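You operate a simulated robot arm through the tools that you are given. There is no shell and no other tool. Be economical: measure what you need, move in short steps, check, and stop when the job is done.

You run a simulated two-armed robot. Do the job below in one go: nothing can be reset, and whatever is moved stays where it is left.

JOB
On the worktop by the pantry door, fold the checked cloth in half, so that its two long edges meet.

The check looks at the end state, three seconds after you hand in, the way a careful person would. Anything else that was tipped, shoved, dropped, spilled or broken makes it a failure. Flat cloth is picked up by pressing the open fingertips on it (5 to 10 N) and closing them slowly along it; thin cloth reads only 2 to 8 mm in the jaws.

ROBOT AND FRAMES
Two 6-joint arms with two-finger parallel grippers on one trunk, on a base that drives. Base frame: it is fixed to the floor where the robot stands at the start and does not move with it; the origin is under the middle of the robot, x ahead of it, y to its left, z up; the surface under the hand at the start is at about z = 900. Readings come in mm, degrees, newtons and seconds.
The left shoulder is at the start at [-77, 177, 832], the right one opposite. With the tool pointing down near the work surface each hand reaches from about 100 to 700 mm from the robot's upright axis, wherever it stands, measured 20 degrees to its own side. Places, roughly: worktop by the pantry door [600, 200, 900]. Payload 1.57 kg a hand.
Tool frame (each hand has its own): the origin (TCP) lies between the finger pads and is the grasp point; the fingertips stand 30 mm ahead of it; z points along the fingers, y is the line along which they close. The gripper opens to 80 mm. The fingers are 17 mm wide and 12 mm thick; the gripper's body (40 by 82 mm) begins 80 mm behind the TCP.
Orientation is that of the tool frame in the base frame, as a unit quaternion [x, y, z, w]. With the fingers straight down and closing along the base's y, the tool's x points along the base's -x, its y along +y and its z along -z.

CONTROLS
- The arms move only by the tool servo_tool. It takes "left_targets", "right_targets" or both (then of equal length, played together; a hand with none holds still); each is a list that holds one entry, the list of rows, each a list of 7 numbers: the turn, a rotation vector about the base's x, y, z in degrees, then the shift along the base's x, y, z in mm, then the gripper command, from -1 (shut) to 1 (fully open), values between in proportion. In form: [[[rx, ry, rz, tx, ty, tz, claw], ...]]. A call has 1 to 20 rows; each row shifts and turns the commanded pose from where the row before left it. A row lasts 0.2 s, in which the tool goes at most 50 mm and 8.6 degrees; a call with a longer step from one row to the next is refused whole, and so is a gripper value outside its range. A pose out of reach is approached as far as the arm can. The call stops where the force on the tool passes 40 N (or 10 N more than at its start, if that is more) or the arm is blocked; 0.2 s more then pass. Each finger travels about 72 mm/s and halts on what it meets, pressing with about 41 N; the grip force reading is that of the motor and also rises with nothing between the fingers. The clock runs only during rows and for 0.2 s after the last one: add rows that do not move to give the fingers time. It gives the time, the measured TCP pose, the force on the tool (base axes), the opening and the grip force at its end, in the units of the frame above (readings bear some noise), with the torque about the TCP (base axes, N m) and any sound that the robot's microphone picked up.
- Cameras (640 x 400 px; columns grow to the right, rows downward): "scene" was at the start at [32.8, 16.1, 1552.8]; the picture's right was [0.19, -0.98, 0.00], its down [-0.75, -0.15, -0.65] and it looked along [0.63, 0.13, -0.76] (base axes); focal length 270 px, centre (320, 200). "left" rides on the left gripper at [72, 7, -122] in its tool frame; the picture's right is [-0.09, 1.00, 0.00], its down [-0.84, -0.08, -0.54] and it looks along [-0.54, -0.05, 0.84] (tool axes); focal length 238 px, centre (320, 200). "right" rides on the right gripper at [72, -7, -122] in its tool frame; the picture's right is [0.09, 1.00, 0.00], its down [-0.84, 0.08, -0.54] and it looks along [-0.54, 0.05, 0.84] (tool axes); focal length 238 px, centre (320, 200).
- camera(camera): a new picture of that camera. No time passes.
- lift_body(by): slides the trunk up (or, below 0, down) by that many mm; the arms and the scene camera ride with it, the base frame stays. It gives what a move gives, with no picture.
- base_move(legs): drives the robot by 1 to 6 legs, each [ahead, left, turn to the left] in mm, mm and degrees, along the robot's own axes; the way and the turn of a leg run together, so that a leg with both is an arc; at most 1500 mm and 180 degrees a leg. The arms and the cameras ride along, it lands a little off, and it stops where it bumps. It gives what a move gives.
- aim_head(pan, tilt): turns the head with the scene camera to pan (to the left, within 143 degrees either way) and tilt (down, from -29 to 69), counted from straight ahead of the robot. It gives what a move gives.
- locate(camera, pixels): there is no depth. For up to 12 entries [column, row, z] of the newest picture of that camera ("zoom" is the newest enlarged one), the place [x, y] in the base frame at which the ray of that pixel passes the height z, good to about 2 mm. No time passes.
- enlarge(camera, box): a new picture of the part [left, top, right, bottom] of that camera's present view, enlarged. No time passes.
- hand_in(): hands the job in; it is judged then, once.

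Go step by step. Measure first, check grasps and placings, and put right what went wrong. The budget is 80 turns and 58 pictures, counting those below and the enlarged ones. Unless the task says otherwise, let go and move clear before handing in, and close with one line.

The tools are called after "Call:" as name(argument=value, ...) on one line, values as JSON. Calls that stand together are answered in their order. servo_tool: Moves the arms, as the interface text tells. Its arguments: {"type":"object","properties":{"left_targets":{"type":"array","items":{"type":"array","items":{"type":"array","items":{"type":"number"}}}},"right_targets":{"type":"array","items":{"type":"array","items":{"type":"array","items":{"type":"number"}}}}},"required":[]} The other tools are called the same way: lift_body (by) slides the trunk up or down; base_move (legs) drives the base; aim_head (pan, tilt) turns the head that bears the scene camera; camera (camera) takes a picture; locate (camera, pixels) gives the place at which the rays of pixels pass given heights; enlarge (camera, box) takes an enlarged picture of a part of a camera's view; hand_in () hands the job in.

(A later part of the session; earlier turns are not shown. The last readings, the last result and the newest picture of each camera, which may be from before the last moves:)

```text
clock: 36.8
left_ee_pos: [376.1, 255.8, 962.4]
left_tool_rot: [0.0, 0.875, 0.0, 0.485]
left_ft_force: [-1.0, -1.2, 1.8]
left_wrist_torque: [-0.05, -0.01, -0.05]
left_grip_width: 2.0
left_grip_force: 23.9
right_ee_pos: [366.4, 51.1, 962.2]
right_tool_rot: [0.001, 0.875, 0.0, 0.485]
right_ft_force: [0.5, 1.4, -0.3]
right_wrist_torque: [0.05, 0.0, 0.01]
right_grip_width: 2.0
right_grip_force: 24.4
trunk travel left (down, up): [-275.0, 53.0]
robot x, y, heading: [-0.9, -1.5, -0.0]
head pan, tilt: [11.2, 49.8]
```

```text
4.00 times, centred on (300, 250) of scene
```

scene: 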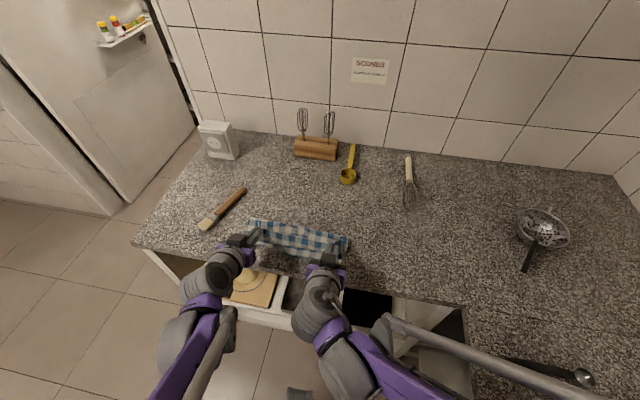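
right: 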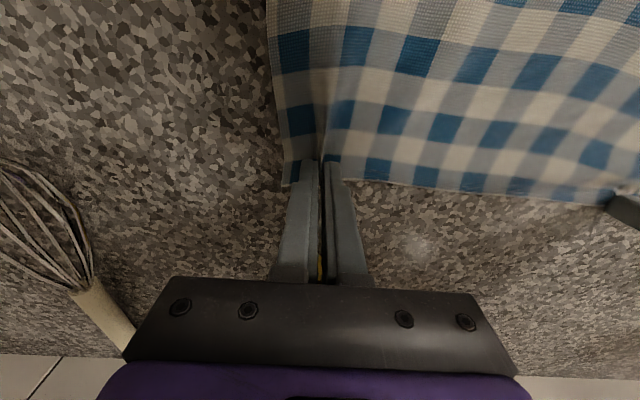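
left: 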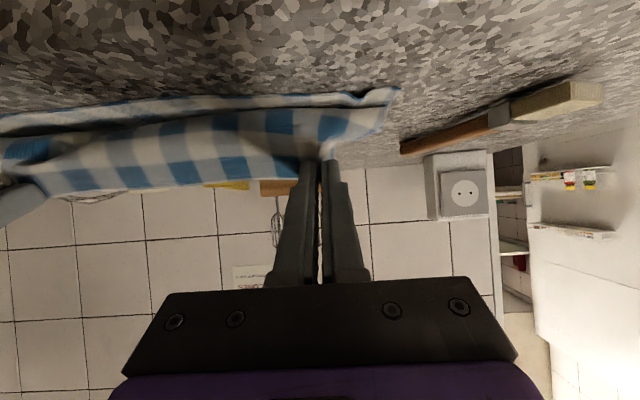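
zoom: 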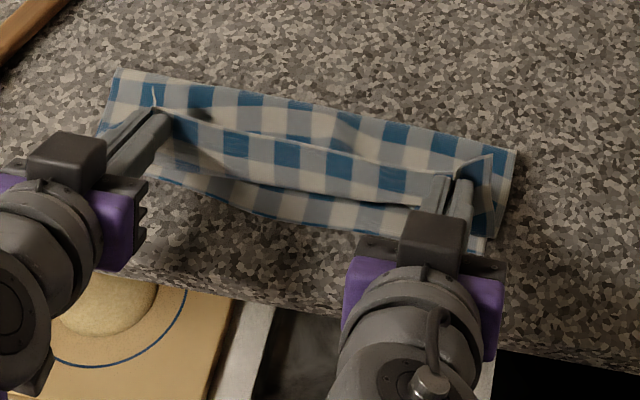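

The upper layer is well formed. I'll lower the edge onto the near edge and add 14° of tilt.

Call:
servo_tool(left_targets=[[[0, -2.4, 0, -2.7, 0, -7, -1], [0, -2.4, 0, -2.7, 0, -7, -1], [0, -2.3, 0, -2.7, 0, -7, -1], [0, -2.3, 0, -2.7, 0, -7, -1], [0, -2.3, 0, -2.7, 0, -6, -1], [0, -2.3, 0, -2.5, 0, -4, -1], [0, 0, 0, 0, 0, 0, -1]]], right_targets=[[[0, -2.4, 0, -2.7, 0, -7, -1], [0, -2.4, 0, -2.7, 0, -7, -1], [0, -2.3, 0, -2.7, 0, -7, -1], [0, -2.3, 0, -2.7, 0, -7, -1], [0, -2.3, 0, -2.7, 0, -6, -1], [0, -2.3, 0, -2.5, 0, -4, -1], [0, 0, 0, 0, 0, 0, -1]]])

Call:
enlarge(camera="scene", box=[220, 200, 380, 300])

Call:
camera(camera="left")

```text
clock: 38.4
left_ee_pos: [359.0, 256.0, 926.9]
left_tool_rot: [-0.001, 0.81, 0.001, 0.587]
left_ft_force: [0.3, -0.7, 0.4]
left_wrist_torque: [-0.01, 0.03, -0.05]
left_grip_width: 2.2
left_grip_force: 23.8
left hand out of reach, approached as far as the arm can: row 6
right_ee_pos: [349.8, 49.8, 923.7]
right_tool_rot: [0.001, 0.808, -0.001, 0.589]
right_ft_force: [0.7, 3.2, 1.4]
right_wrist_torque: [0.0, -0.07, 0.04]
right_grip_width: 2.4
right_grip_force: 24.0
trunk travel left (down, up): [-275.0, 53.0]
robot x, y, heading: [3.4, 2.6, 0.0]
head pan, tilt: [11.2, 49.8]
```

```text
4.00 times, centred on (300, 250) of scene
```

zoom: 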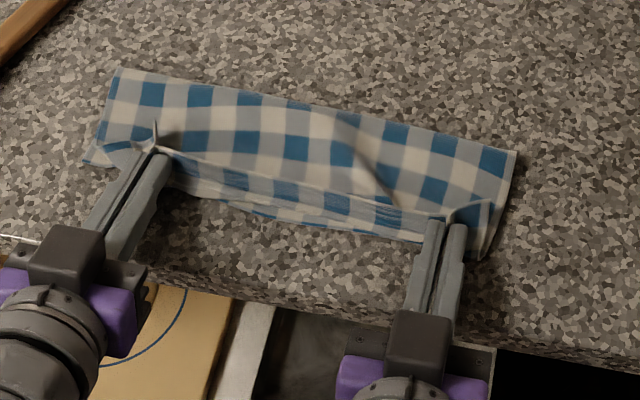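

```text
29 pictures are left
```

left: 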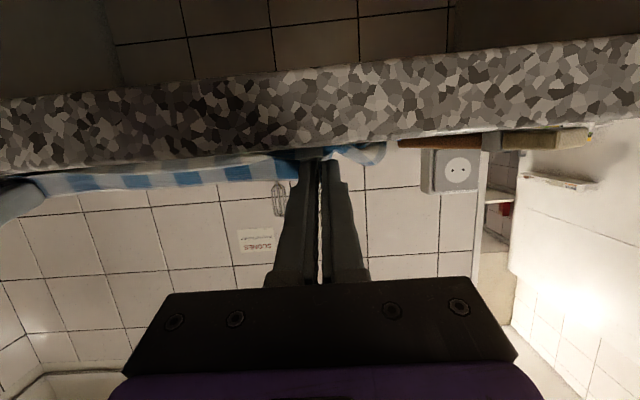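

The edges are close to meeting and the left hand is at its reach limit, so this is the place to release. I'll open slowly.

Call:
servo_tool(left_targets=[[[0, 0, 0, 0, 0, 0, -0.95], [0, 0, 0, 0, 0, 0, -0.9], [0, 0, 0, 0, 0, 0, -0.8], [0, 0, 0, 0, 0, 0, -0.7], [0, 0, 0, 0, 0, 0, -0.6], [0, 0, 0, 0, 0, 0, -0.5], [0, 0, 0, 0, 0, 0, -0.4], [0, 0, 0, 0, 0, 0, -0.4], [0, 0, 0, 0, 0, 0, -0.4]]], right_targets=[[[0, 0, 0, 0, 0, 0, -0.95], [0, 0, 0, 0, 0, 0, -0.9], [0, 0, 0, 0, 0, 0, -0.8], [0, 0, 0, 0, 0, 0, -0.7], [0, 0, 0, 0, 0, 0, -0.6], [0, 0, 0, 0, 0, 0, -0.5], [0, 0, 0, 0, 0, 0, -0.4], [0, 0, 0, 0, 0, 0, -0.4], [0, 0, 0, 0, 0, 0, -0.4]]])

Call:
enlarge(camera="scene", box=[220, 200, 380, 300])

```text
clock: 40.4
left_ee_pos: [361.2, 255.6, 925.0]
left_tool_rot: [0.0, 0.81, 0.0, 0.587]
left_ft_force: [-0.1, -0.5, -0.3]
left_wrist_torque: [0.0, 0.04, -0.03]
left_grip_width: 24.2
left_grip_force: 0.2
right_ee_pos: [349.5, 51.0, 923.5]
right_tool_rot: [0.001, 0.809, -0.001, 0.587]
right_ft_force: [0.6, -0.4, 0.0]
right_wrist_torque: [0.0, 0.03, -0.02]
right_grip_width: 24.3
right_grip_force: 0.0
trunk travel left (down, up): [-275.0, 53.0]
robot x, y, heading: [-1.7, -2.2, 0.1]
head pan, tilt: [11.2, 49.8]
```

```text
4.00 times, centred on (300, 250) of scene
```

zoom: 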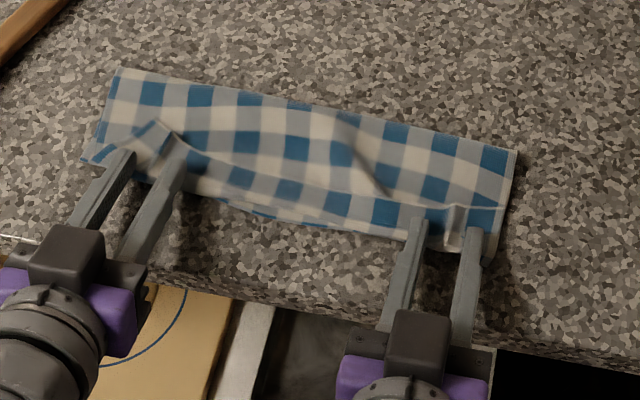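

The jaws are open and the cloth is released. I'll back the hands out and up slowly.

Call:
servo_tool(left_targets=[[[0, 0, 0, -6, 0, 4, -0.4], [0, 0, 0, -6, 0, 4, -0.4], [0, 0, 0, -6, 0, 4, -0.4], [0, 0, 0, -6, 0, 6, -0.4], [0, 2, 0, -6, 0, 15, -0.4], [0, 4, 0, -10, 0, 20, -0.4], [0, 6, 0, -10, 0, 25, -0.4], [0, 6, 0, -10, 0, 30, -0.4], [0, 6, 0, 0, 0, 40, -0.4], [0, 0, 0, 0, 0, 40, -0.4]]], right_targets=[[[0, 0, 0, -6, 0, 4, -0.4], [0, 0, 0, -6, 0, 4, -0.4], [0, 0, 0, -6, 0, 4, -0.4], [0, 0, 0, -6, 0, 6, -0.4], [0, 2, 0, -6, 0, 15, -0.4], [0, 4, 0, -10, 0, 20, -0.4], [0, 6, 0, -10, 0, 25, -0.4], [0, 6, 0, -10, 0, 30, -0.4], [0, 6, 0, 0, 0, 40, -0.4], [0, 0, 0, 0, 0, 40, -0.4]]])

Call:
enlarge(camera="scene", box=[220, 190, 380, 290])

Call:
camera(camera="left")

```text
clock: 42.6
left_ee_pos: [300.9, 255.4, 1115.4]
left_tool_rot: [-0.001, 0.914, 0.001, 0.406]
left_ft_force: [0.2, -0.6, -0.5]
left_wrist_torque: [-0.01, -0.01, 0.01]
left_grip_width: 24.0
left_grip_force: 0.1
right_ee_pos: [288.9, 49.7, 1111.4]
right_tool_rot: [0.0, 0.914, 0.0, 0.406]
right_ft_force: [-0.1, -0.4, -0.3]
right_wrist_torque: [0.02, -0.02, 0.03]
right_grip_width: 24.1
right_grip_force: 0.1
trunk travel left (down, up): [-275.0, 53.0]
robot x, y, heading: [-1.5, 1.9, 0.1]
head pan, tilt: [11.2, 49.8]
```

```text
4.00 times, centred on (300, 240) of scene
```

zoom: 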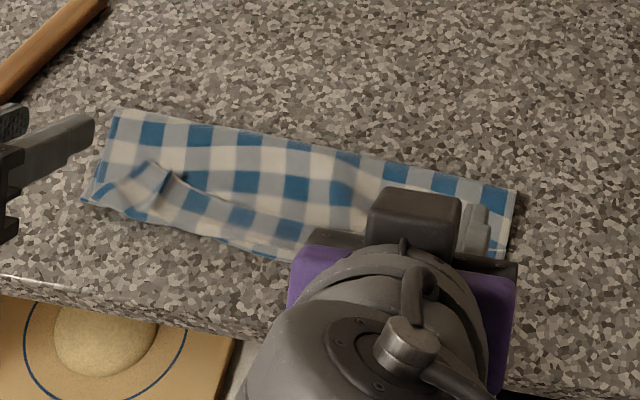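

```text
26 pictures are left
```

left: 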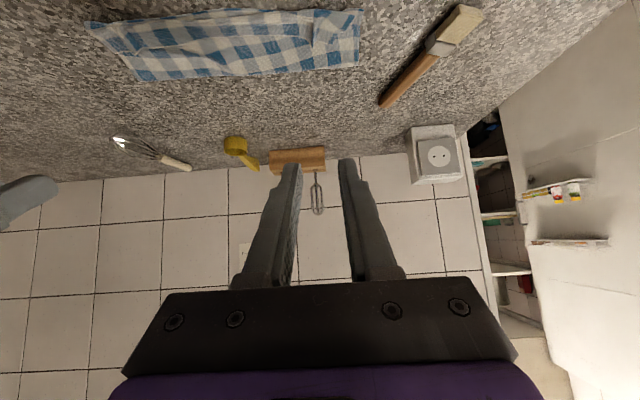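

The fold looks good, with some wrinkles at the two pinch points. I'll move the hands outward and inspect closely.

Call:
servo_tool(left_targets=[[[0, 6, 0, 0, 35, 0, -0.4], [0, 6, 0, 0, 35, 0, -0.4], [0, 8, 0, 0, 35, 0, -0.4], [0, 8, 0, 0, 0, 0, -0.4], [0, 8, 0, 0, 0, 0, -0.4], [0, 8, 0, 0, 0, 0, -0.4], [0, 4, 0, 0, 0, 0, -0.4], [0, 0, 0, 0, 0, 0, -0.4]]], right_targets=[[[0, 6, 0, 0, -35, 0, -0.4], [0, 6, 0, 0, -35, 0, -0.4], [0, 8, 0, 0, -35, 0, -0.4], [0, 8, 0, 0, -35, 0, -0.4], [0, 8, 0, 0, -35, 0, -0.4], [0, 8, 0, 0, 0, 0, -0.4], [0, 4, 0, 0, 0, 0, -0.4], [0, 0, 0, 0, 0, 0, -0.4]]])

Call:
enlarge(camera="scene", box=[220, 190, 380, 290])

Call:
camera(camera="left")

```text
clock: 44.4
left_ee_pos: [301.1, 360.8, 1114.7]
left_tool_rot: [0.0, 1.0, -0.001, -0.001]
left_ft_force: [0.2, 0.4, 0.0]
left_wrist_torque: [0.01, 0.02, 0.03]
left_grip_width: 23.8
left_grip_force: 0.1
right_ee_pos: [289.5, -125.2, 1111.4]
right_tool_rot: [0.0, 1.0, 0.0, 0.0]
right_ft_force: [0.1, -0.1, -1.3]
right_wrist_torque: [-0.01, 0.02, -0.01]
right_grip_width: 24.0
right_grip_force: 0.0
trunk travel left (down, up): [-275.0, 53.0]
robot x, y, heading: [0.4, 0.3, -0.3]
head pan, tilt: [11.2, 49.8]
```

```text
4.00 times, centred on (300, 240) of scene
```

zoom: 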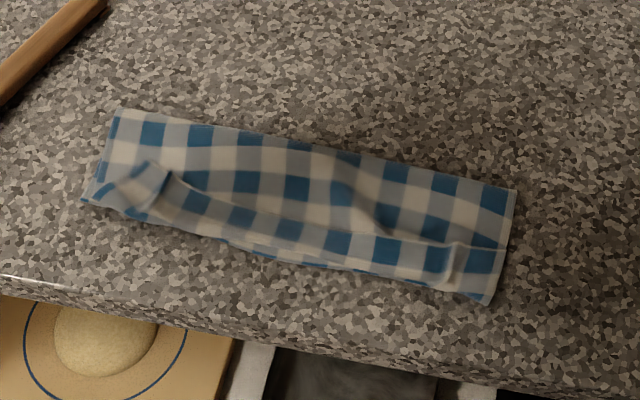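

```text
24 pictures are left
```

left: 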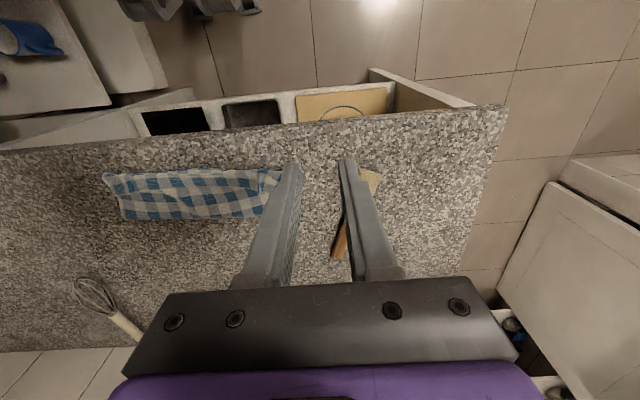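

There is a line across the top layer, from (180,190) to (500,245) in the zoom, that may be the free edge turned back. I'll enlarge both ends.

Call:
enlarge(camera="scene", box=[292, 225, 356, 265])

Call:
enlarge(camera="scene", box=[234, 213, 298, 253])

Call:
enlarge(camera="left", box=[95, 155, 295, 230])

```text
10.00 times, centred on (324, 245) of scene
```

zoom: 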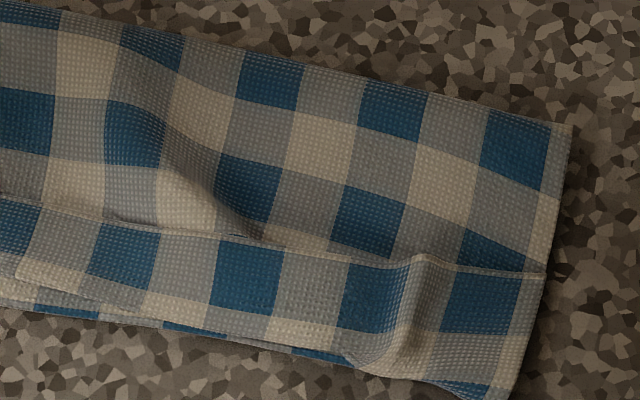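

```text
10.00 times, centred on (266, 233) of scene
```

zoom: 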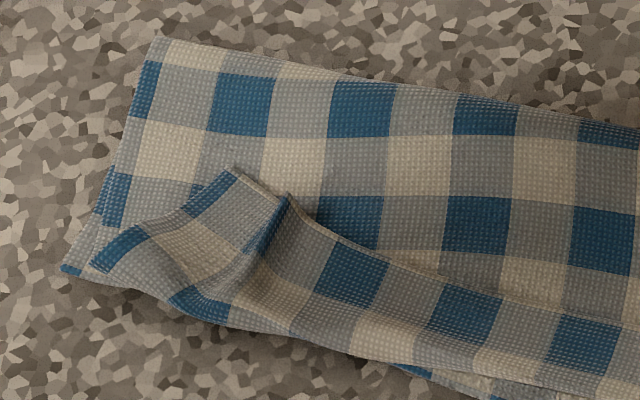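

```text
3.20 times, centred on (195, 192) of left
```

zoom: 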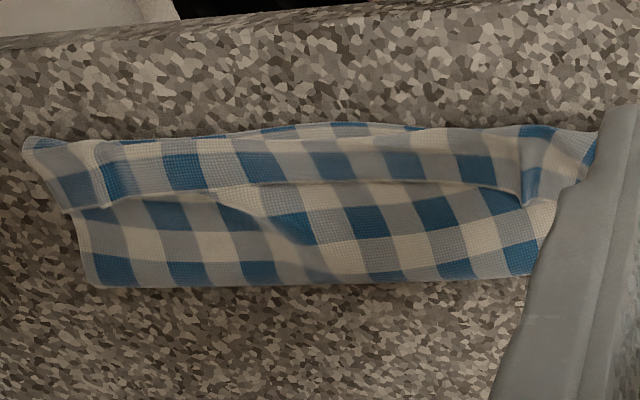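

The free edge strip, about 25–30 mm wide, is turned back over its whole length. I'll measure the fold, the crease and the strip edge.

Call:
enlarge(camera="scene", box=[220, 190, 380, 290])

Call:
locate(camera="zoom", pixels=[[115, 110, 905], [515, 188, 905], [315, 145, 905], [82, 200, 902], [488, 303, 902], [160, 216, 908], [300, 258, 908], [435, 284, 908], [150, 162, 915], [285, 213, 912], [400, 239, 912], [500, 248, 912]])

```text
4.00 times, centred on (300, 240) of scene
```

zoom: 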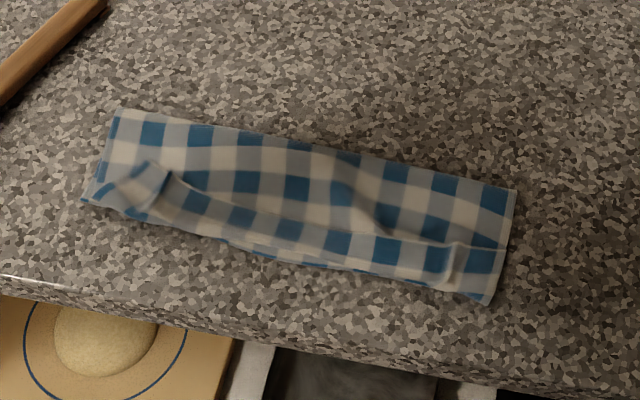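

```text
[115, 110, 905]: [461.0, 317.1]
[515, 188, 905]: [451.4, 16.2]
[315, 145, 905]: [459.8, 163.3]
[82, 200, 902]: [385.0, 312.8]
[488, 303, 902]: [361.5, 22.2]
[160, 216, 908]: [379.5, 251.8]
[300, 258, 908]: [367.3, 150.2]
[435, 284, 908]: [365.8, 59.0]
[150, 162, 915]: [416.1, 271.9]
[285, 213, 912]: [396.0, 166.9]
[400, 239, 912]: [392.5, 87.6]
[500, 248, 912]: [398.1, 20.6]
```

The strip measures 25–30 mm, so the top layer also overshoots and the fold sits about 15 mm too near. I'll re-grip the two standing pleats with the fingers tilted the opposite way, so that the re-laying rotation can carry the strip past vertical. First I'll measure the pleats.

Call:
locate(camera="scene", pixels=[[263, 232.5, 915], [261, 236, 914], [255, 242, 910], [257.5, 230, 912], [334.5, 250.5, 914], [333, 256, 912], [331.5, 261.5, 908], [345, 252, 908]])

Call:
enlarge(camera="right", box=[320, 100, 640, 300])

```text
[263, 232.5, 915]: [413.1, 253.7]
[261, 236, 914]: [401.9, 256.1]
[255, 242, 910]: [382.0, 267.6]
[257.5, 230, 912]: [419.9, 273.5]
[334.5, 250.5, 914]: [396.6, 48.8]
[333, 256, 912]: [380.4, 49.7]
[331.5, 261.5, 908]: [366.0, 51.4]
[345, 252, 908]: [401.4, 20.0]
```

```text
2.00 times, centred on (480, 200) of right
```

zoom: 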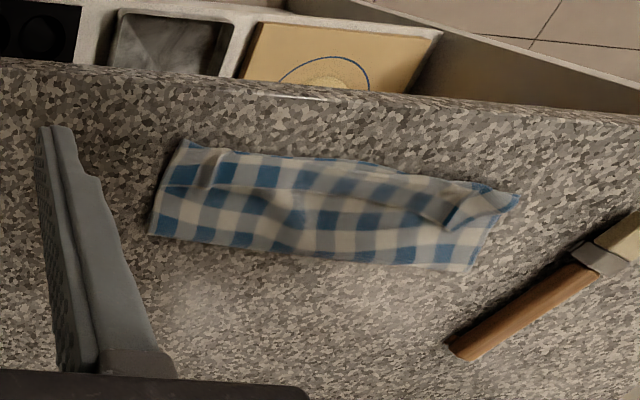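

The left pleat runs through about (402,257) and the right one through (390,49). I'll bring both hands above them with the fingers tilted 45° towards me.

Call:
servo_tool(left_targets=[[[0, 6.43, 0, 17.1, -14.7, -18.6, -0.2], [0, 6.43, 0, 17.1, -14.7, -18.6, -0.2], [0, 6.43, 0, 17.1, -14.7, -18.6, -0.2], [0, 6.43, 0, 17.1, -14.7, -18.6, -0.2], [0, 6.43, 0, 17.1, -14.7, -18.6, -0.2], [0, 6.43, 0, 17.1, -14.7, -18.6, -0.2], [0, 6.43, 0, 17.1, -14.7, -18.6, -0.2], [0, 0, 0, 0, 0, 0, -0.2]]], right_targets=[[[0, 6.43, 0, 17.4, 24.9, -18, -0.2], [0, 6.43, 0, 17.4, 24.9, -18, -0.2], [0, 6.43, 0, 17.4, 24.9, -18, -0.2], [0, 6.43, 0, 17.4, 24.9, -18, -0.2], [0, 6.43, 0, 17.4, 24.9, -18, -0.2], [0, 6.43, 0, 17.4, 24.9, -18, -0.2], [0, 6.43, 0, 17.4, 24.9, -18, -0.2], [0, 0, 0, 0, 0, 0, -0.2]]])

Call:
camera(camera="left")

Call:
camera(camera="right")

```text
clock: 46.2
left_ee_pos: [417.4, 273.6, 984.9]
left_tool_rot: [0.006, 0.956, 0.014, -0.292]
left_ft_force: [1.3, 0.4, -0.5]
left_wrist_torque: [0.02, -0.01, 0.01]
left_grip_width: 32.1
left_grip_force: 0.1
left hand out of reach, approached as far as the arm can: row 6, 7
right_ee_pos: [398.1, 60.6, 993.0]
right_tool_rot: [0.007, 0.949, 0.018, -0.314]
right_ft_force: [-0.8, -0.5, 0.5]
right_wrist_torque: [0.02, -0.06, 0.0]
right_grip_width: 31.9
right_grip_force: 0.0
right hand out of reach, approached as far as the arm can: row 6, 7
trunk travel left (down, up): [-275.0, 53.0]
robot x, y, heading: [-0.7, -0.8, -0.0]
head pan, tilt: [11.2, 49.8]
```

```text
18 pictures are left
```

left: 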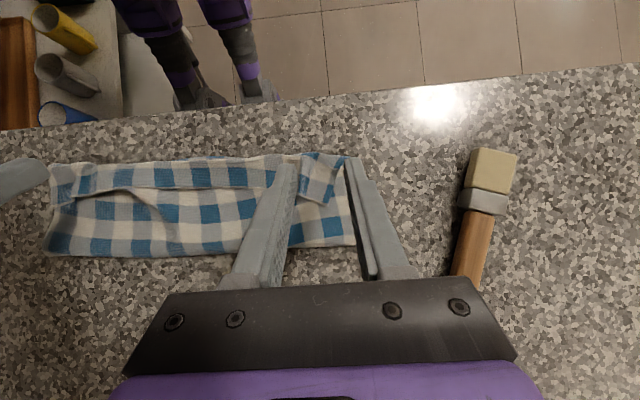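

```text
17 pictures are left
```

right: 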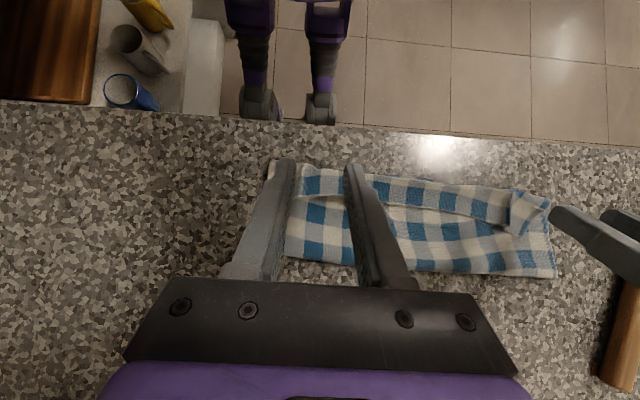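

The tilt is limited to about 35° there. I'll back it to 30° and re-centre over the pleats.

Call:
servo_tool(left_targets=[[[0, -7.5, 0, -2, 0, 0, -0.2], [0, -7.5, 0, -2, 0, 0, -0.2], [0, 0, 0, 0, 0, -10, -0.2], [0, 0, 0, 0, 0, 0, -0.2]]], right_targets=[[[0, -7.5, 0, -3, 0, 0, -0.2], [0, -7.5, 0, -3, 0, 0, -0.2], [0, 0, 0, 0, 0, -10, -0.2], [0, 0, 0, 0, 0, 0, -0.2]]])

```text
clock: 47.2
left_ee_pos: [413.5, 274.4, 975.6]
left_tool_rot: [0.005, 0.986, 0.015, -0.164]
left_ft_force: [0.6, 0.9, 0.4]
left_wrist_torque: [-0.03, 0.0, -0.02]
left_grip_width: 32.2
left_grip_force: 0.1
right_ee_pos: [392.0, 60.3, 982.5]
right_tool_rot: [0.004, 0.982, 0.02, -0.187]
right_ft_force: [-0.1, -1.4, -0.2]
right_wrist_torque: [0.02, 0.01, 0.01]
right_grip_width: 31.9
right_grip_force: 0.1
trunk travel left (down, up): [-275.0, 53.0]
robot x, y, heading: [-3.2, -0.1, -0.0]
head pan, tilt: [11.2, 49.8]
```

The commanded pose was clamped to what the arm reached. I'll set about 29° of tilt and the right positions.

Call:
servo_tool(left_targets=[[[0, 3, 0, 1, -6, -5, -0.2], [0, 3, 0, 1, -6, -5, -0.2], [0, 3, 0, 1.5, -4, -5, -0.2], [0, 0, 0, 0, 0, 0, -0.2]]], right_targets=[[[0, 2.5, 0, 4, -4, -7, -0.2], [0, 2.5, 0, 4, -4, -7, -0.2], [0, 2.5, 0, 5, -3, -8, -0.2], [0, 0, 0, 0, 0, 0, -0.2]]])

Call:
camera(camera="left")

Call:
camera(camera="right")

```text
clock: 48.2
left_ee_pos: [418.0, 258.0, 959.8]
left_tool_rot: [0.005, 0.97, 0.015, -0.242]
left_ft_force: [0.3, -0.3, 0.3]
left_wrist_torque: [-0.02, 0.0, 0.02]
left_grip_width: 32.0
left_grip_force: 0.1
right_ee_pos: [404.6, 48.6, 960.0]
right_tool_rot: [0.005, 0.968, 0.019, -0.252]
right_ft_force: [0.1, 0.6, -0.3]
right_wrist_torque: [-0.01, -0.02, -0.03]
right_grip_width: 32.1
right_grip_force: 0.1
trunk travel left (down, up): [-275.0, 53.0]
robot x, y, heading: [-1.4, -0.9, 0.0]
head pan, tilt: [11.2, 49.8]
```

```text
16 pictures are left
```

left: 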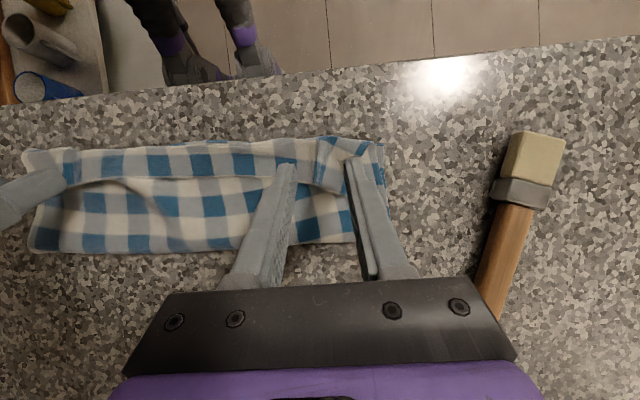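

```text
15 pictures are left
```

right: 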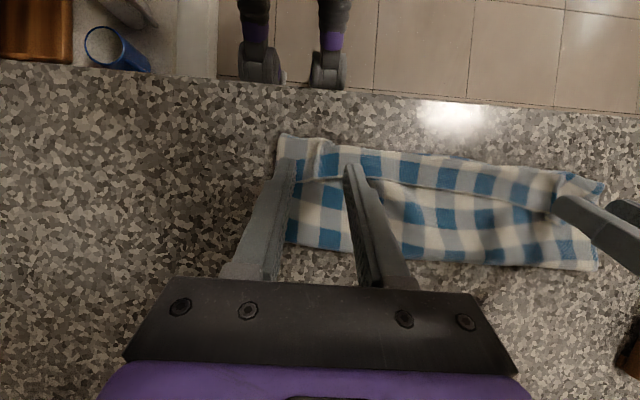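

Both pleats lie between the open fingers (left at about (325,165), right at about (318,160)). I'll lower until there is light contact.

Call:
servo_tool(left_targets=[[[0, 0, 0, 0, 0, -10, -0.2], [0, 0, 0, 0, 0, -9, -0.2], [0, 0, 0, 0, 0, -2, -0.2], [0, 0, 0, 0, 0, -2, -0.2], [0, 0, 0, 0, 0, 0, -0.2]]], right_targets=[[[0, 0, 0, 0, 0, -10, -0.2], [0, 0, 0, 0, 0, -9, -0.2], [0, 0, 0, 0, 0, -2, -0.2], [0, 0, 0, 0, 0, -2, -0.2], [0, 0, 0, 0, 0, 0, -0.2]]])

```text
clock: 49.4
left_ee_pos: [417.2, 257.3, 936.7]
left_tool_rot: [0.005, 0.97, 0.014, -0.242]
left_ft_force: [0.5, 0.7, -0.2]
left_wrist_torque: [0.01, -0.05, 0.01]
left_grip_width: 32.0
left_grip_force: 0.1
right_ee_pos: [404.8, 50.0, 937.5]
right_tool_rot: [0.006, 0.967, 0.02, -0.253]
right_ft_force: [-0.2, -0.4, 0.1]
right_wrist_torque: [-0.01, 0.04, 0.01]
right_grip_width: 31.9
right_grip_force: 0.0
trunk travel left (down, up): [-275.0, 53.0]
robot x, y, heading: [1.2, 0.2, 0.0]
head pan, tilt: [11.2, 49.8]
```

There is no load yet, with the tip corners near z ≈ 906. I'll go 1.5 mm lower and close slowly around the pleats.

Call:
servo_tool(left_targets=[[[0, 0, 0, 0, 0, -1.5, -0.2], [0, 0, 0, 0, 0, 0, -0.27], [0, 0, 0, 0, 0, 0, -0.34], [0, 0, 0, 0, 0, 0, -0.41], [0, 0, 0, 0, 0, 0, -0.48], [0, 0, 0, 0, 0, 0, -0.55], [0, 0, 0, 0, 0, 0, -0.62], [0, 0, 0, 0, 0, 0, -0.69], [0, 0, 0, 0, 0, 0, -0.76], [0, 0, 0, 0, 0, 0, -0.83], [0, 0, 0, 0, 0, 0, -0.9], [0, 0, 0, 0, 0, 0, -0.95], [0, 0, 0, 0, 0, 0, -1], [0, 0, 0, 0, 0, 0, -1], [0, 0, 0, 0, 0, 0, -1]]], right_targets=[[[0, 0, 0, 0, 0, -2, -0.2], [0, 0, 0, 0, 0, 0, -0.27], [0, 0, 0, 0, 0, 0, -0.34], [0, 0, 0, 0, 0, 0, -0.41], [0, 0, 0, 0, 0, 0, -0.48], [0, 0, 0, 0, 0, 0, -0.55], [0, 0, 0, 0, 0, 0, -0.62], [0, 0, 0, 0, 0, 0, -0.69], [0, 0, 0, 0, 0, 0, -0.76], [0, 0, 0, 0, 0, 0, -0.83], [0, 0, 0, 0, 0, 0, -0.9], [0, 0, 0, 0, 0, 0, -0.95], [0, 0, 0, 0, 0, 0, -1], [0, 0, 0, 0, 0, 0, -1], [0, 0, 0, 0, 0, 0, -1]]])

```text
clock: 52.6
left_ee_pos: [417.1, 257.8, 935.1]
left_tool_rot: [0.006, 0.97, 0.015, -0.242]
left_ft_force: [-0.9, -2.1, 0.7]
left_wrist_torque: [-0.07, 0.0, 0.06]
left_grip_width: 1.7
left_grip_force: 23.2
right_ee_pos: [405.2, 50.0, 937.1]
right_tool_rot: [0.006, 0.968, 0.02, -0.252]
right_ft_force: [0.0, 2.7, 0.1]
right_wrist_torque: [0.06, -0.01, -0.02]
right_grip_width: 1.8
right_grip_force: 23.3
trunk travel left (down, up): [-275.0, 53.0]
robot x, y, heading: [3.3, 0.5, -0.0]
head pan, tilt: [11.2, 49.8]
```

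Both pleats are gripped (1.7 and 1.8 mm, with 2–3 N of tension). I'll lift the edge and carry it back up over the intended fold line.

Call:
servo_tool(left_targets=[[[0, -1.8, 0, 2, 0, 12, -1], [0, -1.8, 0, 4, 0, 12, -1], [0, -1.8, 0, 6, 0, 12, -1], [0, -1.8, 0, 8, 0, 12, -1], [0, -1.8, 0, 10, 0, 10, -1], [0, -1.8, 0, 11, 0, 10, -1], [0, -1.8, 0, 11, 0, 8, -1], [0, -1.8, 0, 11, 0, 7, -1], [0, -1.8, 0, 11, 0, 5, -1], [0, -1.8, 0, 11, 0, 3, -1], [0, 0, 0, 0, 0, 0, -1]]], right_targets=[[[0, -1.8, 0, 2, 0, 12, -1], [0, -1.8, 0, 3.5, 0, 12, -1], [0, -1.8, 0, 5, 0, 12, -1], [0, -1.8, 0, 7, 0, 12, -1], [0, -1.8, 0, 9, 0, 10, -1], [0, -1.8, 0, 9.5, 0, 10, -1], [0, -1.8, 0, 9.5, 0, 8, -1], [0, -1.8, 0, 9.5, 0, 6, -1], [0, -1.8, 0, 9.5, 0, 5, -1], [0, -1.8, 0, 9.5, 0, 2, -1], [0, 0, 0, 0, 0, 0, -1]]])

Call:
enlarge(camera="scene", box=[204, 170, 396, 290])

```text
clock: 55.0
left_ee_pos: [502.1, 256.5, 1026.5]
left_tool_rot: [0.004, 0.996, 0.014, -0.087]
left_ft_force: [-0.6, -2.6, -0.1]
left_wrist_torque: [-0.12, 0.01, 0.05]
left_grip_width: 2.0
left_grip_force: 23.7
right_ee_pos: [479.8, 49.5, 1024.5]
right_tool_rot: [0.002, 0.995, 0.02, -0.097]
right_ft_force: [0.4, 4.6, 0.6]
right_wrist_torque: [0.08, -0.06, -0.04]
right_grip_width: 2.0
right_grip_force: 23.1
trunk travel left (down, up): [-275.0, 53.0]
robot x, y, heading: [0.8, 2.6, 0.3]
head pan, tilt: [11.2, 49.8]
```

```text
3.33 times, centred on (300, 230) of scene
```

zoom: 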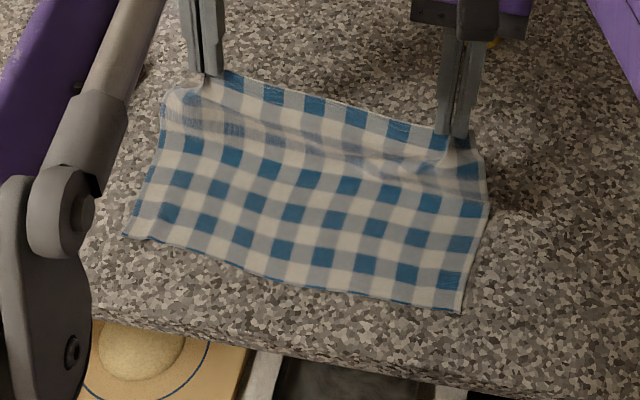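

This is a clean state: the free edge is held straight and the bottom layer is flat. I'll measure the near edge.

Call:
locate(camera="zoom", pixels=[[123, 236, 902], [200, 258, 902], [290, 285, 902], [380, 301, 902], [460, 313, 902], [163, 140, 905], [489, 208, 905], [222, 72, 1000], [482, 140, 1000]])

```text
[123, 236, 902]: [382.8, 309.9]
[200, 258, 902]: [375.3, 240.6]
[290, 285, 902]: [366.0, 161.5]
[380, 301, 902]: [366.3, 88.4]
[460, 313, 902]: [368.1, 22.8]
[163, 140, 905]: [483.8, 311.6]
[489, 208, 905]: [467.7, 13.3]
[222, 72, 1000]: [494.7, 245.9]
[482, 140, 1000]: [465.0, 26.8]
```

The near edge is at x ≈ 377 (left), 366 (middle) and 367 (right). I'll arc the top edge down towards it, rotating strongly so the strip passes vertical.

Call:
servo_tool(left_targets=[[[0, -5.1, 0, -15.2, 0, -0.5, -1], [0, -5.1, 0, -15.2, 0, -0.5, -1], [0, -5.1, 0, -11.1, 0, -2.4, -1], [0, -5.1, 0, -11.2, 0, -2.4, -1], [0, -5.1, 0, -10.5, 0, -4.2, -1], [0, -5.1, 0, -10.5, 0, -4.3, -1], [0, -5.1, 0, -9.5, 0, -5.9, -1], [0, -5.1, 0, -9.6, 0, -5.9, -1], [0, -5.1, 0, -8.3, 0, -7.4, -1], [0, -5.1, 0, -8.3, 0, -7.5, -1], [0, -5.1, 0, -6.8, 0, -8.7, -1], [0, -5.1, 0, -6.9, 0, -8.7, -1], [0, 0, 0, 0, 0, 0, -1]]], right_targets=[[[0, -5.1, 0, -9.2, 0, 0.5, -1], [0, -5.1, 0, -9.2, 0, 0.5, -1], [0, -5.1, 0, -11.1, 0, -2.4, -1], [0, -5.1, 0, -11.2, 0, -2.4, -1], [0, -5.1, 0, -10.5, 0, -4.2, -1], [0, -5.1, 0, -10.5, 0, -4.3, -1], [0, -5.1, 0, -9.5, 0, -5.9, -1], [0, -5.1, 0, -9.6, 0, -5.9, -1], [0, -5.1, 0, -8.3, 0, -7.4, -1], [0, -5.1, 0, -8.3, 0, -7.5, -1], [0, -5.1, 0, -6.8, 0, -8.7, -1], [0, -5.1, 0, -6.9, 0, -8.7, -1], [0, 0, 0, 0, 0, 0, -1]]])

Call:
enlarge(camera="scene", box=[220, 190, 380, 290])

```text
clock: 57.8
left_ee_pos: [378.4, 257.9, 967.5]
left_tool_rot: [-0.004, 0.901, 0.014, 0.433]
left_ft_force: [-0.1, -2.6, 1.4]
left_wrist_torque: [-0.08, 0.01, -0.08]
left_grip_width: 2.1
left_grip_force: 23.5
right_ee_pos: [368.0, 48.8, 968.3]
right_tool_rot: [-0.008, 0.906, 0.019, 0.423]
right_ft_force: [0.0, 2.9, 0.0]
right_wrist_torque: [0.06, 0.05, 0.03]
right_grip_width: 1.6
right_grip_force: 23.5
trunk travel left (down, up): [-275.0, 53.0]
robot x, y, heading: [1.8, -1.3, 0.2]
head pan, tilt: [11.2, 49.8]
```

```text
4.00 times, centred on (300, 240) of scene
```

zoom: 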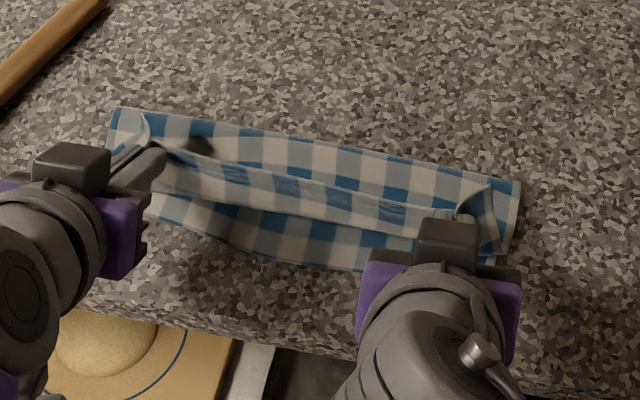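

The jaws force a U-turn, so the middle strip would flop back again. I'll go back up to vertical, keeping the present 51° tilt so the strip lines up with the hanging cloth. Then I'll come over on a taut arc and release in the air.

Call:
servo_tool(left_targets=[[[0, 0, 0, 5, 0, 12, -1], [0, 0, 0, 8, 0, 12, -1], [0, 0, 0, 11, 0, 10, -1], [0, 0, 0, 12, 0, 8, -1], [0, 0, 0, 13, 0, 7, -1], [0, 0, 0, 13, 0, 5, -1], [0, 0, 0, 13, 0, 3, -1], [0, 0, 0, 12, 0, 2, -1], [0, 0, 0, 0, 0, 0, -1], [0, 0, 0, 0, 0, 0, -1]]], right_targets=[[[0, 0, 0, 5, 0, 12, -1], [0, 0, 0, 8, 0, 12, -1], [0, 0, 0, 11, 0, 10, -1], [0, 0, 0, 12, 0, 8, -1], [0, 0, 0, 13, 0, 7, -1], [0, 0, 0, 13, 0, 5, -1], [0, 0, 0, 13, 0, 3, -1], [0, 0, 0, 12, 0, 2, -1], [0, 0, 0, 0, 0, 0, -1], [0, 0, 0, 0, 0, 0, -1]]])

Call:
enlarge(camera="scene", box=[204, 170, 396, 290])

```text
clock: 60.0
left_ee_pos: [465.7, 257.9, 1027.0]
left_tool_rot: [-0.005, 0.902, 0.015, 0.432]
left_ft_force: [-0.4, -2.2, 0.3]
left_wrist_torque: [-0.01, 0.01, -0.05]
left_grip_width: 2.1
left_grip_force: 23.1
right_ee_pos: [456.1, 50.2, 1026.2]
right_tool_rot: [-0.008, 0.906, 0.019, 0.422]
right_ft_force: [-0.3, 2.3, -0.5]
right_wrist_torque: [0.08, 0.02, 0.01]
right_grip_width: 2.1
right_grip_force: 23.2
trunk travel left (down, up): [-275.0, 53.0]
robot x, y, heading: [0.9, -5.5, -0.3]
head pan, tilt: [11.2, 49.8]
```

```text
3.33 times, centred on (300, 230) of scene
```

zoom: 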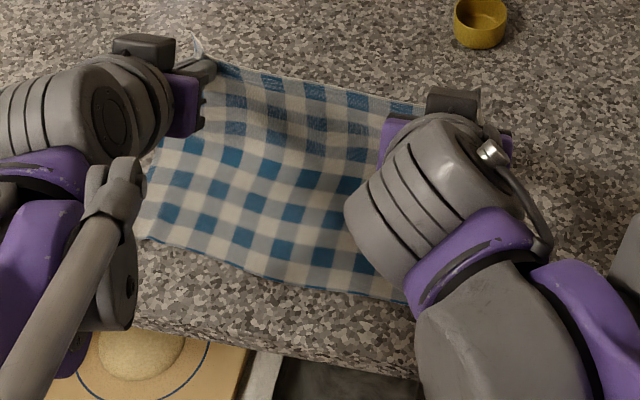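

The cloth now stands up straight and smooth. I'll check the near edge and the base of the fold.

Call:
locate(camera="zoom", pixels=[[136, 238, 902], [210, 260, 902], [290, 286, 902], [400, 302, 902], [160, 140, 903]])

```text
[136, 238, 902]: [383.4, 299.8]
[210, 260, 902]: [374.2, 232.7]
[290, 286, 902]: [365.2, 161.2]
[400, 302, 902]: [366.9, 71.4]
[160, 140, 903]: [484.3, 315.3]
```

The near edge has not moved. I'll come over on a taut arc to about 148°, increasing the tilt to 75°.

Call:
servo_tool(left_targets=[[[0, -3, 0, -17, 0, -2.2, -1], [0, -3, 0, -14, 0, -3.9, -1], [0, -3, 0, -13.6, 0, -5.4, -1], [0, -3, 0, -12.8, 0, -7.2, -1], [0, -3, 0, -12, 0, -8.6, -1], [0, -3, 0, -10.9, 0, -10, -1], [0, -3, 0, -9.6, 0, -11.3, -1], [0, -3, 0, -8.3, 0, -12.4, -1], [0, 0, 0, 0, 0, 0, -1]]], right_targets=[[[0, -3, 0, -15, 0, -2.2, -1], [0, -3, 0, -14, 0, -3.9, -1], [0, -3, 0, -13.6, 0, -5.4, -1], [0, -3, 0, -12.8, 0, -7.2, -1], [0, -3, 0, -12, 0, -8.6, -1], [0, -3, 0, -10.9, 0, -10, -1], [0, -3, 0, -9.6, 0, -11.3, -1], [0, -3, 0, -8.3, 0, -12.4, -1], [0, 0, 0, 0, 0, 0, -1]]])

Call:
enlarge(camera="scene", box=[220, 190, 380, 290])

```text
clock: 62.0
left_ee_pos: [366.7, 257.7, 966.0]
left_tool_rot: [-0.008, 0.791, 0.013, 0.612]
left_ft_force: [-0.2, -1.4, 0.8]
left_wrist_torque: [-0.01, 0.0, -0.08]
left_grip_width: 2.0
left_grip_force: 24.0
right_ee_pos: [358.6, 50.1, 967.3]
right_tool_rot: [-0.011, 0.798, 0.017, 0.602]
right_ft_force: [-0.6, 1.1, 0.0]
right_wrist_torque: [0.05, 0.0, 0.1]
right_grip_width: 1.9
right_grip_force: 23.5
trunk travel left (down, up): [-275.0, 53.0]
robot x, y, heading: [-1.6, -0.8, 0.1]
head pan, tilt: [11.2, 49.8]
```

```text
4.00 times, centred on (300, 240) of scene
```

zoom: 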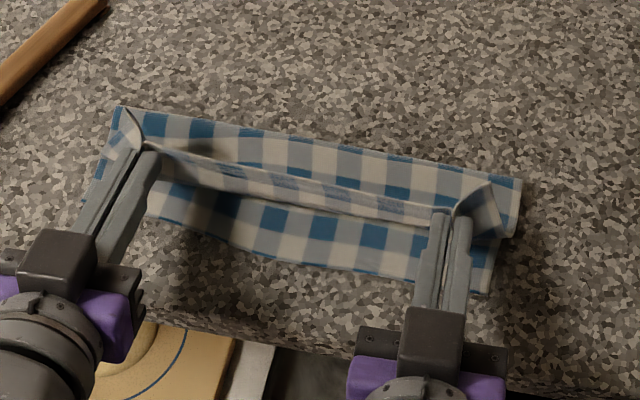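

The strip is nearly in line with the sheet now, but the sheet still sags. I'll pull 15 mm further towards me to straighten it, then open quickly and draw the fingers back from under.

Call:
servo_tool(left_targets=[[[0, 0, 0, -8, 0, 0, -1], [0, 0, 0, -8, 0, -2, -1], [0, 0, 0, -4, 0, -2, 0], [0, 0, 0, -4, 0, 0, 0], [0, 0, 0, 0, 0, 0, 0], [0, 0, 0, 0, 0, 0, 0], [0, 0, 0, 0, 0, 0, 0]]], right_targets=[[[0, 0, 0, -8, 0, 0, -1], [0, 0, 0, -8, 0, -2, -1], [0, 0, 0, -4, 0, -2, 0], [0, 0, 0, -4, 0, 0, 0], [0, 0, 0, 0, 0, 0, 0], [0, 0, 0, 0, 0, 0, 0], [0, 0, 0, 0, 0, 0, 0]]])

Call:
enlarge(camera="scene", box=[220, 190, 380, 290])

```text
clock: 63.6
left_ee_pos: [343.7, 258.2, 962.3]
left_tool_rot: [-0.008, 0.792, 0.013, 0.61]
left_ft_force: [-0.1, 0.6, -0.1]
left_wrist_torque: [-0.02, 0.01, 0.0]
left_grip_width: 39.8
left_grip_force: 0.0
right_ee_pos: [334.4, 49.2, 963.0]
right_tool_rot: [-0.011, 0.799, 0.016, 0.602]
right_ft_force: [-0.8, -0.1, -0.2]
right_wrist_torque: [0.02, 0.04, -0.04]
right_grip_width: 39.9
right_grip_force: 0.1
trunk travel left (down, up): [-275.0, 53.0]
robot x, y, heading: [3.1, 2.3, -0.1]
head pan, tilt: [11.2, 49.8]
```

```text
4.00 times, centred on (300, 240) of scene
```

zoom: 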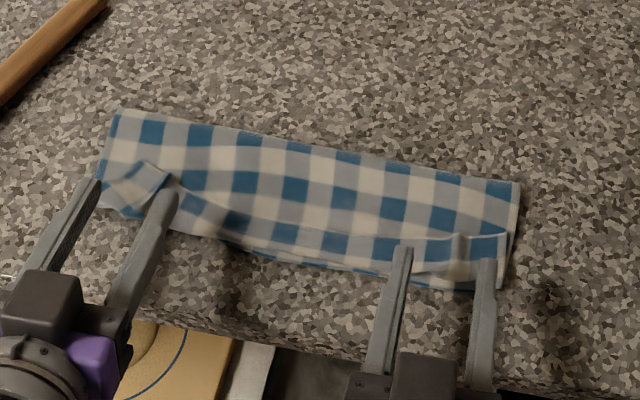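

The strip flopped back again at the line (180,190)–(500,235). I'll unroll it by pushing its raised edge towards me with four vertical fingertips, which rolls it open like a tread. First I'll retreat, turn upright and go behind the strip.

Call:
servo_tool(left_targets=[[[0, 0, 0, -10, 0, 3, 0], [0, 0, 0, -10, 0, 3, 0], [0, 0, 0, -10, 0, 3, 0], [0, 0, 0, -10, 0, 3, 0], [0, 8.4, 0, 0, 0, 10, 0], [0, 8.4, 0, 0, 0, 10, 0.5], [0, 8.4, 0, 0, 0, 10, 1], [0, 8.4, 0, 0, 0, 10, 1], [0, 8.4, 0, 0, 0, 10, 1], [0, 8.4, 0, 0, 0, 10, 1], [0, 8.4, 0, 0, 0, 5, 1], [0, 8.4, 0, 0, 0, 0, 1], [0, 8, 0, 0, 0, 0, 1], [0, 0, 0, 33, -3, 0, 1], [0, 0, 0, 33, -3, 0, 1], [0, 0, 0, 33, -3, 0, 1], [0, 0, 0, 33, -4, 0, 1], [0, 0, 0, 0, 0, 0, 1]]], right_targets=[[[0, 0, 0, -10, 0, 3, 0], [0, 0, 0, -10, 0, 3, 0], [0, 0, 0, -10, 0, 3, 0], [0, 0, 0, -10, 0, 3, 0], [0, 8.4, 0, 0, 0, 10, 0], [0, 8.4, 0, 0, 0, 10, 0.5], [0, 8.4, 0, 0, 0, 10, 1], [0, 8.4, 0, 0, 0, 10, 1], [0, 8.4, 0, 0, 0, 10, 1], [0, 8.4, 0, 0, 0, 10, 1], [0, 8.4, 0, 0, 0, 5, 1], [0, 8.4, 0, 0, 0, 0, 1], [0, 7, 0, 0, 0, 0, 1], [0, 0, 0, 32, 9, 0, 1], [0, 0, 0, 32, 9, 0, 1], [0, 0, 0, 32, 9, 0, 1], [0, 0, 0, 32, 9, 0, 1], [0, 0, 0, 0, 0, 0, 1]]])

Call:
camera(camera="right")

```text
clock: 67.4
left_ee_pos: [433.1, 245.2, 1039.1]
left_tool_rot: [0.002, 1.0, 0.016, 0.001]
left_ft_force: [0.0, 0.5, 0.5]
left_wrist_torque: [0.02, -0.02, -0.01]
left_grip_width: 80.0
left_grip_force: 0.1
right_ee_pos: [422.1, 84.6, 1039.6]
right_tool_rot: [0.001, 1.0, 0.02, -0.001]
right_ft_force: [0.3, -0.6, -1.0]
right_wrist_torque: [-0.02, -0.04, -0.02]
right_grip_width: 79.9
right_grip_force: 0.0
trunk travel left (down, up): [-275.0, 53.0]
robot x, y, heading: [1.2, -1.1, -0.2]
head pan, tilt: [11.2, 49.8]
```

```text
9 pictures are left
```

right: 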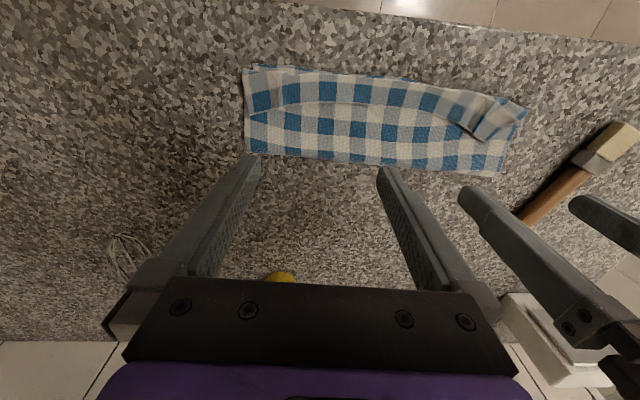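

I'll locate the strip edge, the crease and the fold from this overhead view.

Call:
locate(camera="right", pixels=[[248, 113, 906], [300, 103, 906], [360, 104, 906], [430, 115, 908], [476, 138, 912], [520, 120, 906], [248, 70, 903], [340, 74, 903], [440, 86, 903], [525, 108, 903], [250, 153, 904], [505, 174, 904]])

```text
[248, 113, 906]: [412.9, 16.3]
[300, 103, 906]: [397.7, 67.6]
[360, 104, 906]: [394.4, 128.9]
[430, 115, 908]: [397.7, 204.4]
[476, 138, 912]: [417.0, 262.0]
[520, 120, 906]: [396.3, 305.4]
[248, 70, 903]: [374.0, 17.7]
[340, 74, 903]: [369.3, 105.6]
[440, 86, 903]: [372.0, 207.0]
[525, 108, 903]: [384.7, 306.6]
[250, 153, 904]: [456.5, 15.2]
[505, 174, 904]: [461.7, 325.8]
```

The strip edge lies at x ≈ 395–415 and the crease at ≈ 370. I'll lower behind the edge to tip height ≈ 904 and check the load.

Call:
servo_tool(left_targets=[[[0, 0, 0, 0, 0, -30, 1], [0, 0, 0, 0, 0, -30, 1], [0, 0, 0, 0, 0, -30, 1], [0, 0, 0, 0, 0, -10, 1], [0, 0, 0, 0, 0, -4, 1], [0, 0, 0, 0, 0, 0, 1]]], right_targets=[[[0, 0, 0, 0, 0, -30, 1], [0, 0, 0, 0, 0, -30, 1], [0, 0, 0, 0, 0, -30, 1], [0, 0, 0, 0, 0, -10, 1], [0, 0, 0, 0, 0, -4, 1], [0, 0, 0, 0, 0, 0, 1]]])

```text
clock: 68.8
left_ee_pos: [436.7, 244.8, 934.2]
left_tool_rot: [0.002, 1.0, 0.015, 0.0]
left_ft_force: [-0.1, 0.7, -0.1]
left_wrist_torque: [0.0, 0.03, 0.02]
left_grip_width: 80.1
left_grip_force: 0.0
right_ee_pos: [424.0, 84.4, 935.8]
right_tool_rot: [0.002, 1.0, 0.02, -0.002]
right_ft_force: [0.2, 0.0, -0.3]
right_wrist_torque: [0.0, -0.03, 0.0]
right_grip_width: 79.9
right_grip_force: 0.0
trunk travel left (down, up): [-275.0, 53.0]
robot x, y, heading: [-2.2, -2.0, 0.1]
head pan, tilt: [11.2, 49.8]
```

There is no load. I'll lower about 1 mm more and push slowly by 45 mm towards me.

Call:
servo_tool(left_targets=[[[0, 0, 0, 0, 0, -0.7, 1], [0, 0, 0, -5, 0, 0, 1], [0, 0, 0, -5, 0, 0, 1], [0, 0, 0, -5, 0, 0, 1], [0, 0, 0, -5, 0, 0, 1], [0, 0, 0, -5, 0, 0, 1], [0, 0, 0, -5, 0, 0, 1], [0, 0, 0, -5, 0, 0, 1], [0, 0, 0, -5, 0, 0, 1], [0, 0, 0, -5, 0, 0, 1], [0, 0, 0, -5, 0, 0, 1], [0, 0, 0, 0, 0, 0, 1]]], right_targets=[[[0, 0, 0, 0, 0, -1.3, 1], [0, 0, 0, -4.5, 0, 0, 1], [0, 0, 0, -4.5, 0, 0, 1], [0, 0, 0, -4.5, 0, 0, 1], [0, 0, 0, -4.5, 0, 0, 1], [0, 0, 0, -4.5, 0, 0, 1], [0, 0, 0, -4.5, 0, 0, 1], [0, 0, 0, -4.5, 0, 0, 1], [0, 0, 0, -4.5, 0, 0, 1], [0, 0, 0, -4.5, 0, 0, 1], [0, 0, 0, -4.5, 0, 0, 1], [0, 0, 0, 0, 0, 0, 1]]])

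Call:
camera(camera="right")

```text
clock: 71.4
left_ee_pos: [385.4, 245.0, 934.6]
left_tool_rot: [0.002, 1.0, 0.015, 0.0]
left_ft_force: [0.4, -1.0, -0.2]
left_wrist_torque: [0.01, -0.03, -0.03]
left_grip_width: 80.2
left_grip_force: 0.0
right_ee_pos: [378.1, 85.4, 934.8]
right_tool_rot: [0.001, 1.0, 0.02, -0.001]
right_ft_force: [-0.1, 0.8, 1.4]
right_wrist_torque: [-0.08, 0.01, -0.03]
right_grip_width: 79.8
right_grip_force: 0.1
trunk travel left (down, up): [-275.0, 53.0]
robot x, y, heading: [3.9, -0.6, 0.2]
head pan, tilt: [11.2, 49.8]
```

```text
8 pictures are left
```

right: 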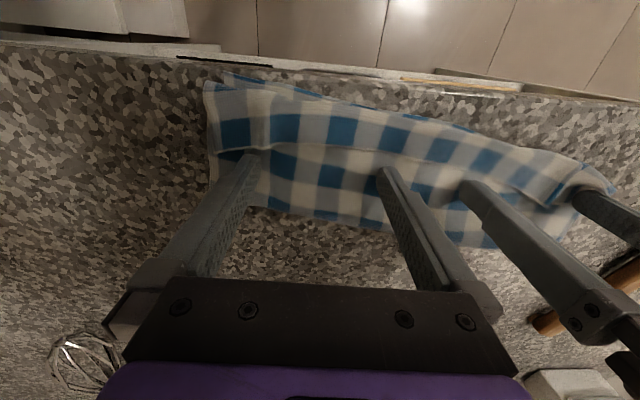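

I'll check how far things have moved.

Call:
locate(camera="right", pixels=[[225, 72, 903], [320, 97, 903], [430, 118, 903], [600, 180, 903], [300, 143, 908], [430, 155, 908], [260, 202, 904], [340, 222, 904], [480, 246, 904], [300, 60, 900]])

Call:
enlarge(camera="right", box=[190, 60, 430, 210])

```text
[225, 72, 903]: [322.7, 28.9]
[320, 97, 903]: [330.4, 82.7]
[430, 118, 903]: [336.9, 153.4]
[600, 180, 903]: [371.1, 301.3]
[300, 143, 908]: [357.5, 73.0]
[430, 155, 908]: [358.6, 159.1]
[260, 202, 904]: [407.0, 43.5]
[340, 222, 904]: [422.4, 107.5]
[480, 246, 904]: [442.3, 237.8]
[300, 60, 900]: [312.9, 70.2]
```

```text
2.67 times, centred on (310, 135) of right
```

zoom: 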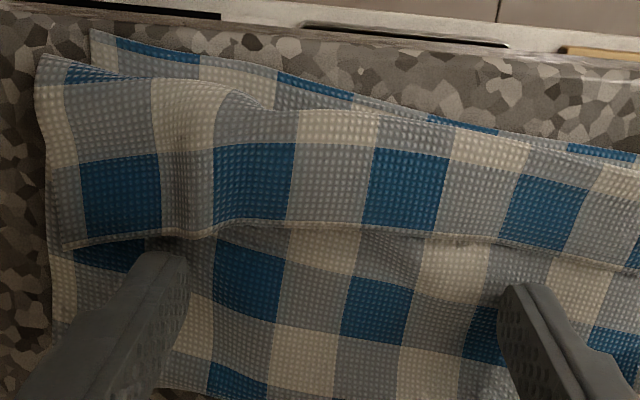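

The whole cloth slid about 40 mm towards the worktop's front edge (x ≈ 322) without unrolling. I can use that front edge. With the fingertips pressing so the cloth stays anchored, I'll slide it until the strip hangs over the front, where gravity will drop it open, and then drag it back. First I'll press.

Call:
servo_tool(left_targets=[[[0, 0, 0, 0, 0, -1, 1], [0, 0, 0, 0, 0, -0.7, 1], [0, 0, 0, 0, 0, 0, 1]]], right_targets=[[[0, 0, 0, 0, 0, -1, 1], [0, 0, 0, 0, 0, -0.5, 1], [0, 0, 0, 0, 0, 0, 1]]])

```text
clock: 72.2
left_ee_pos: [384.0, 245.4, 934.0]
left_tool_rot: [0.002, 1.0, 0.016, 0.001]
left_ft_force: [0.5, -0.3, 2.2]
left_wrist_torque: [-0.1, 0.01, 0.02]
left_grip_width: 79.9
left_grip_force: 0.0
right_ee_pos: [378.7, 84.8, 933.8]
right_tool_rot: [0.001, 1.0, 0.02, 0.0]
right_ft_force: [1.6, -0.6, 23.7]
right_wrist_torque: [-1.16, -0.06, 0.06]
right_grip_width: 79.4
right_grip_force: 0.0
trunk travel left (down, up): [-275.0, 53.0]
robot x, y, heading: [-1.3, 0.4, 0.1]
head pan, tilt: [11.2, 49.8]
```

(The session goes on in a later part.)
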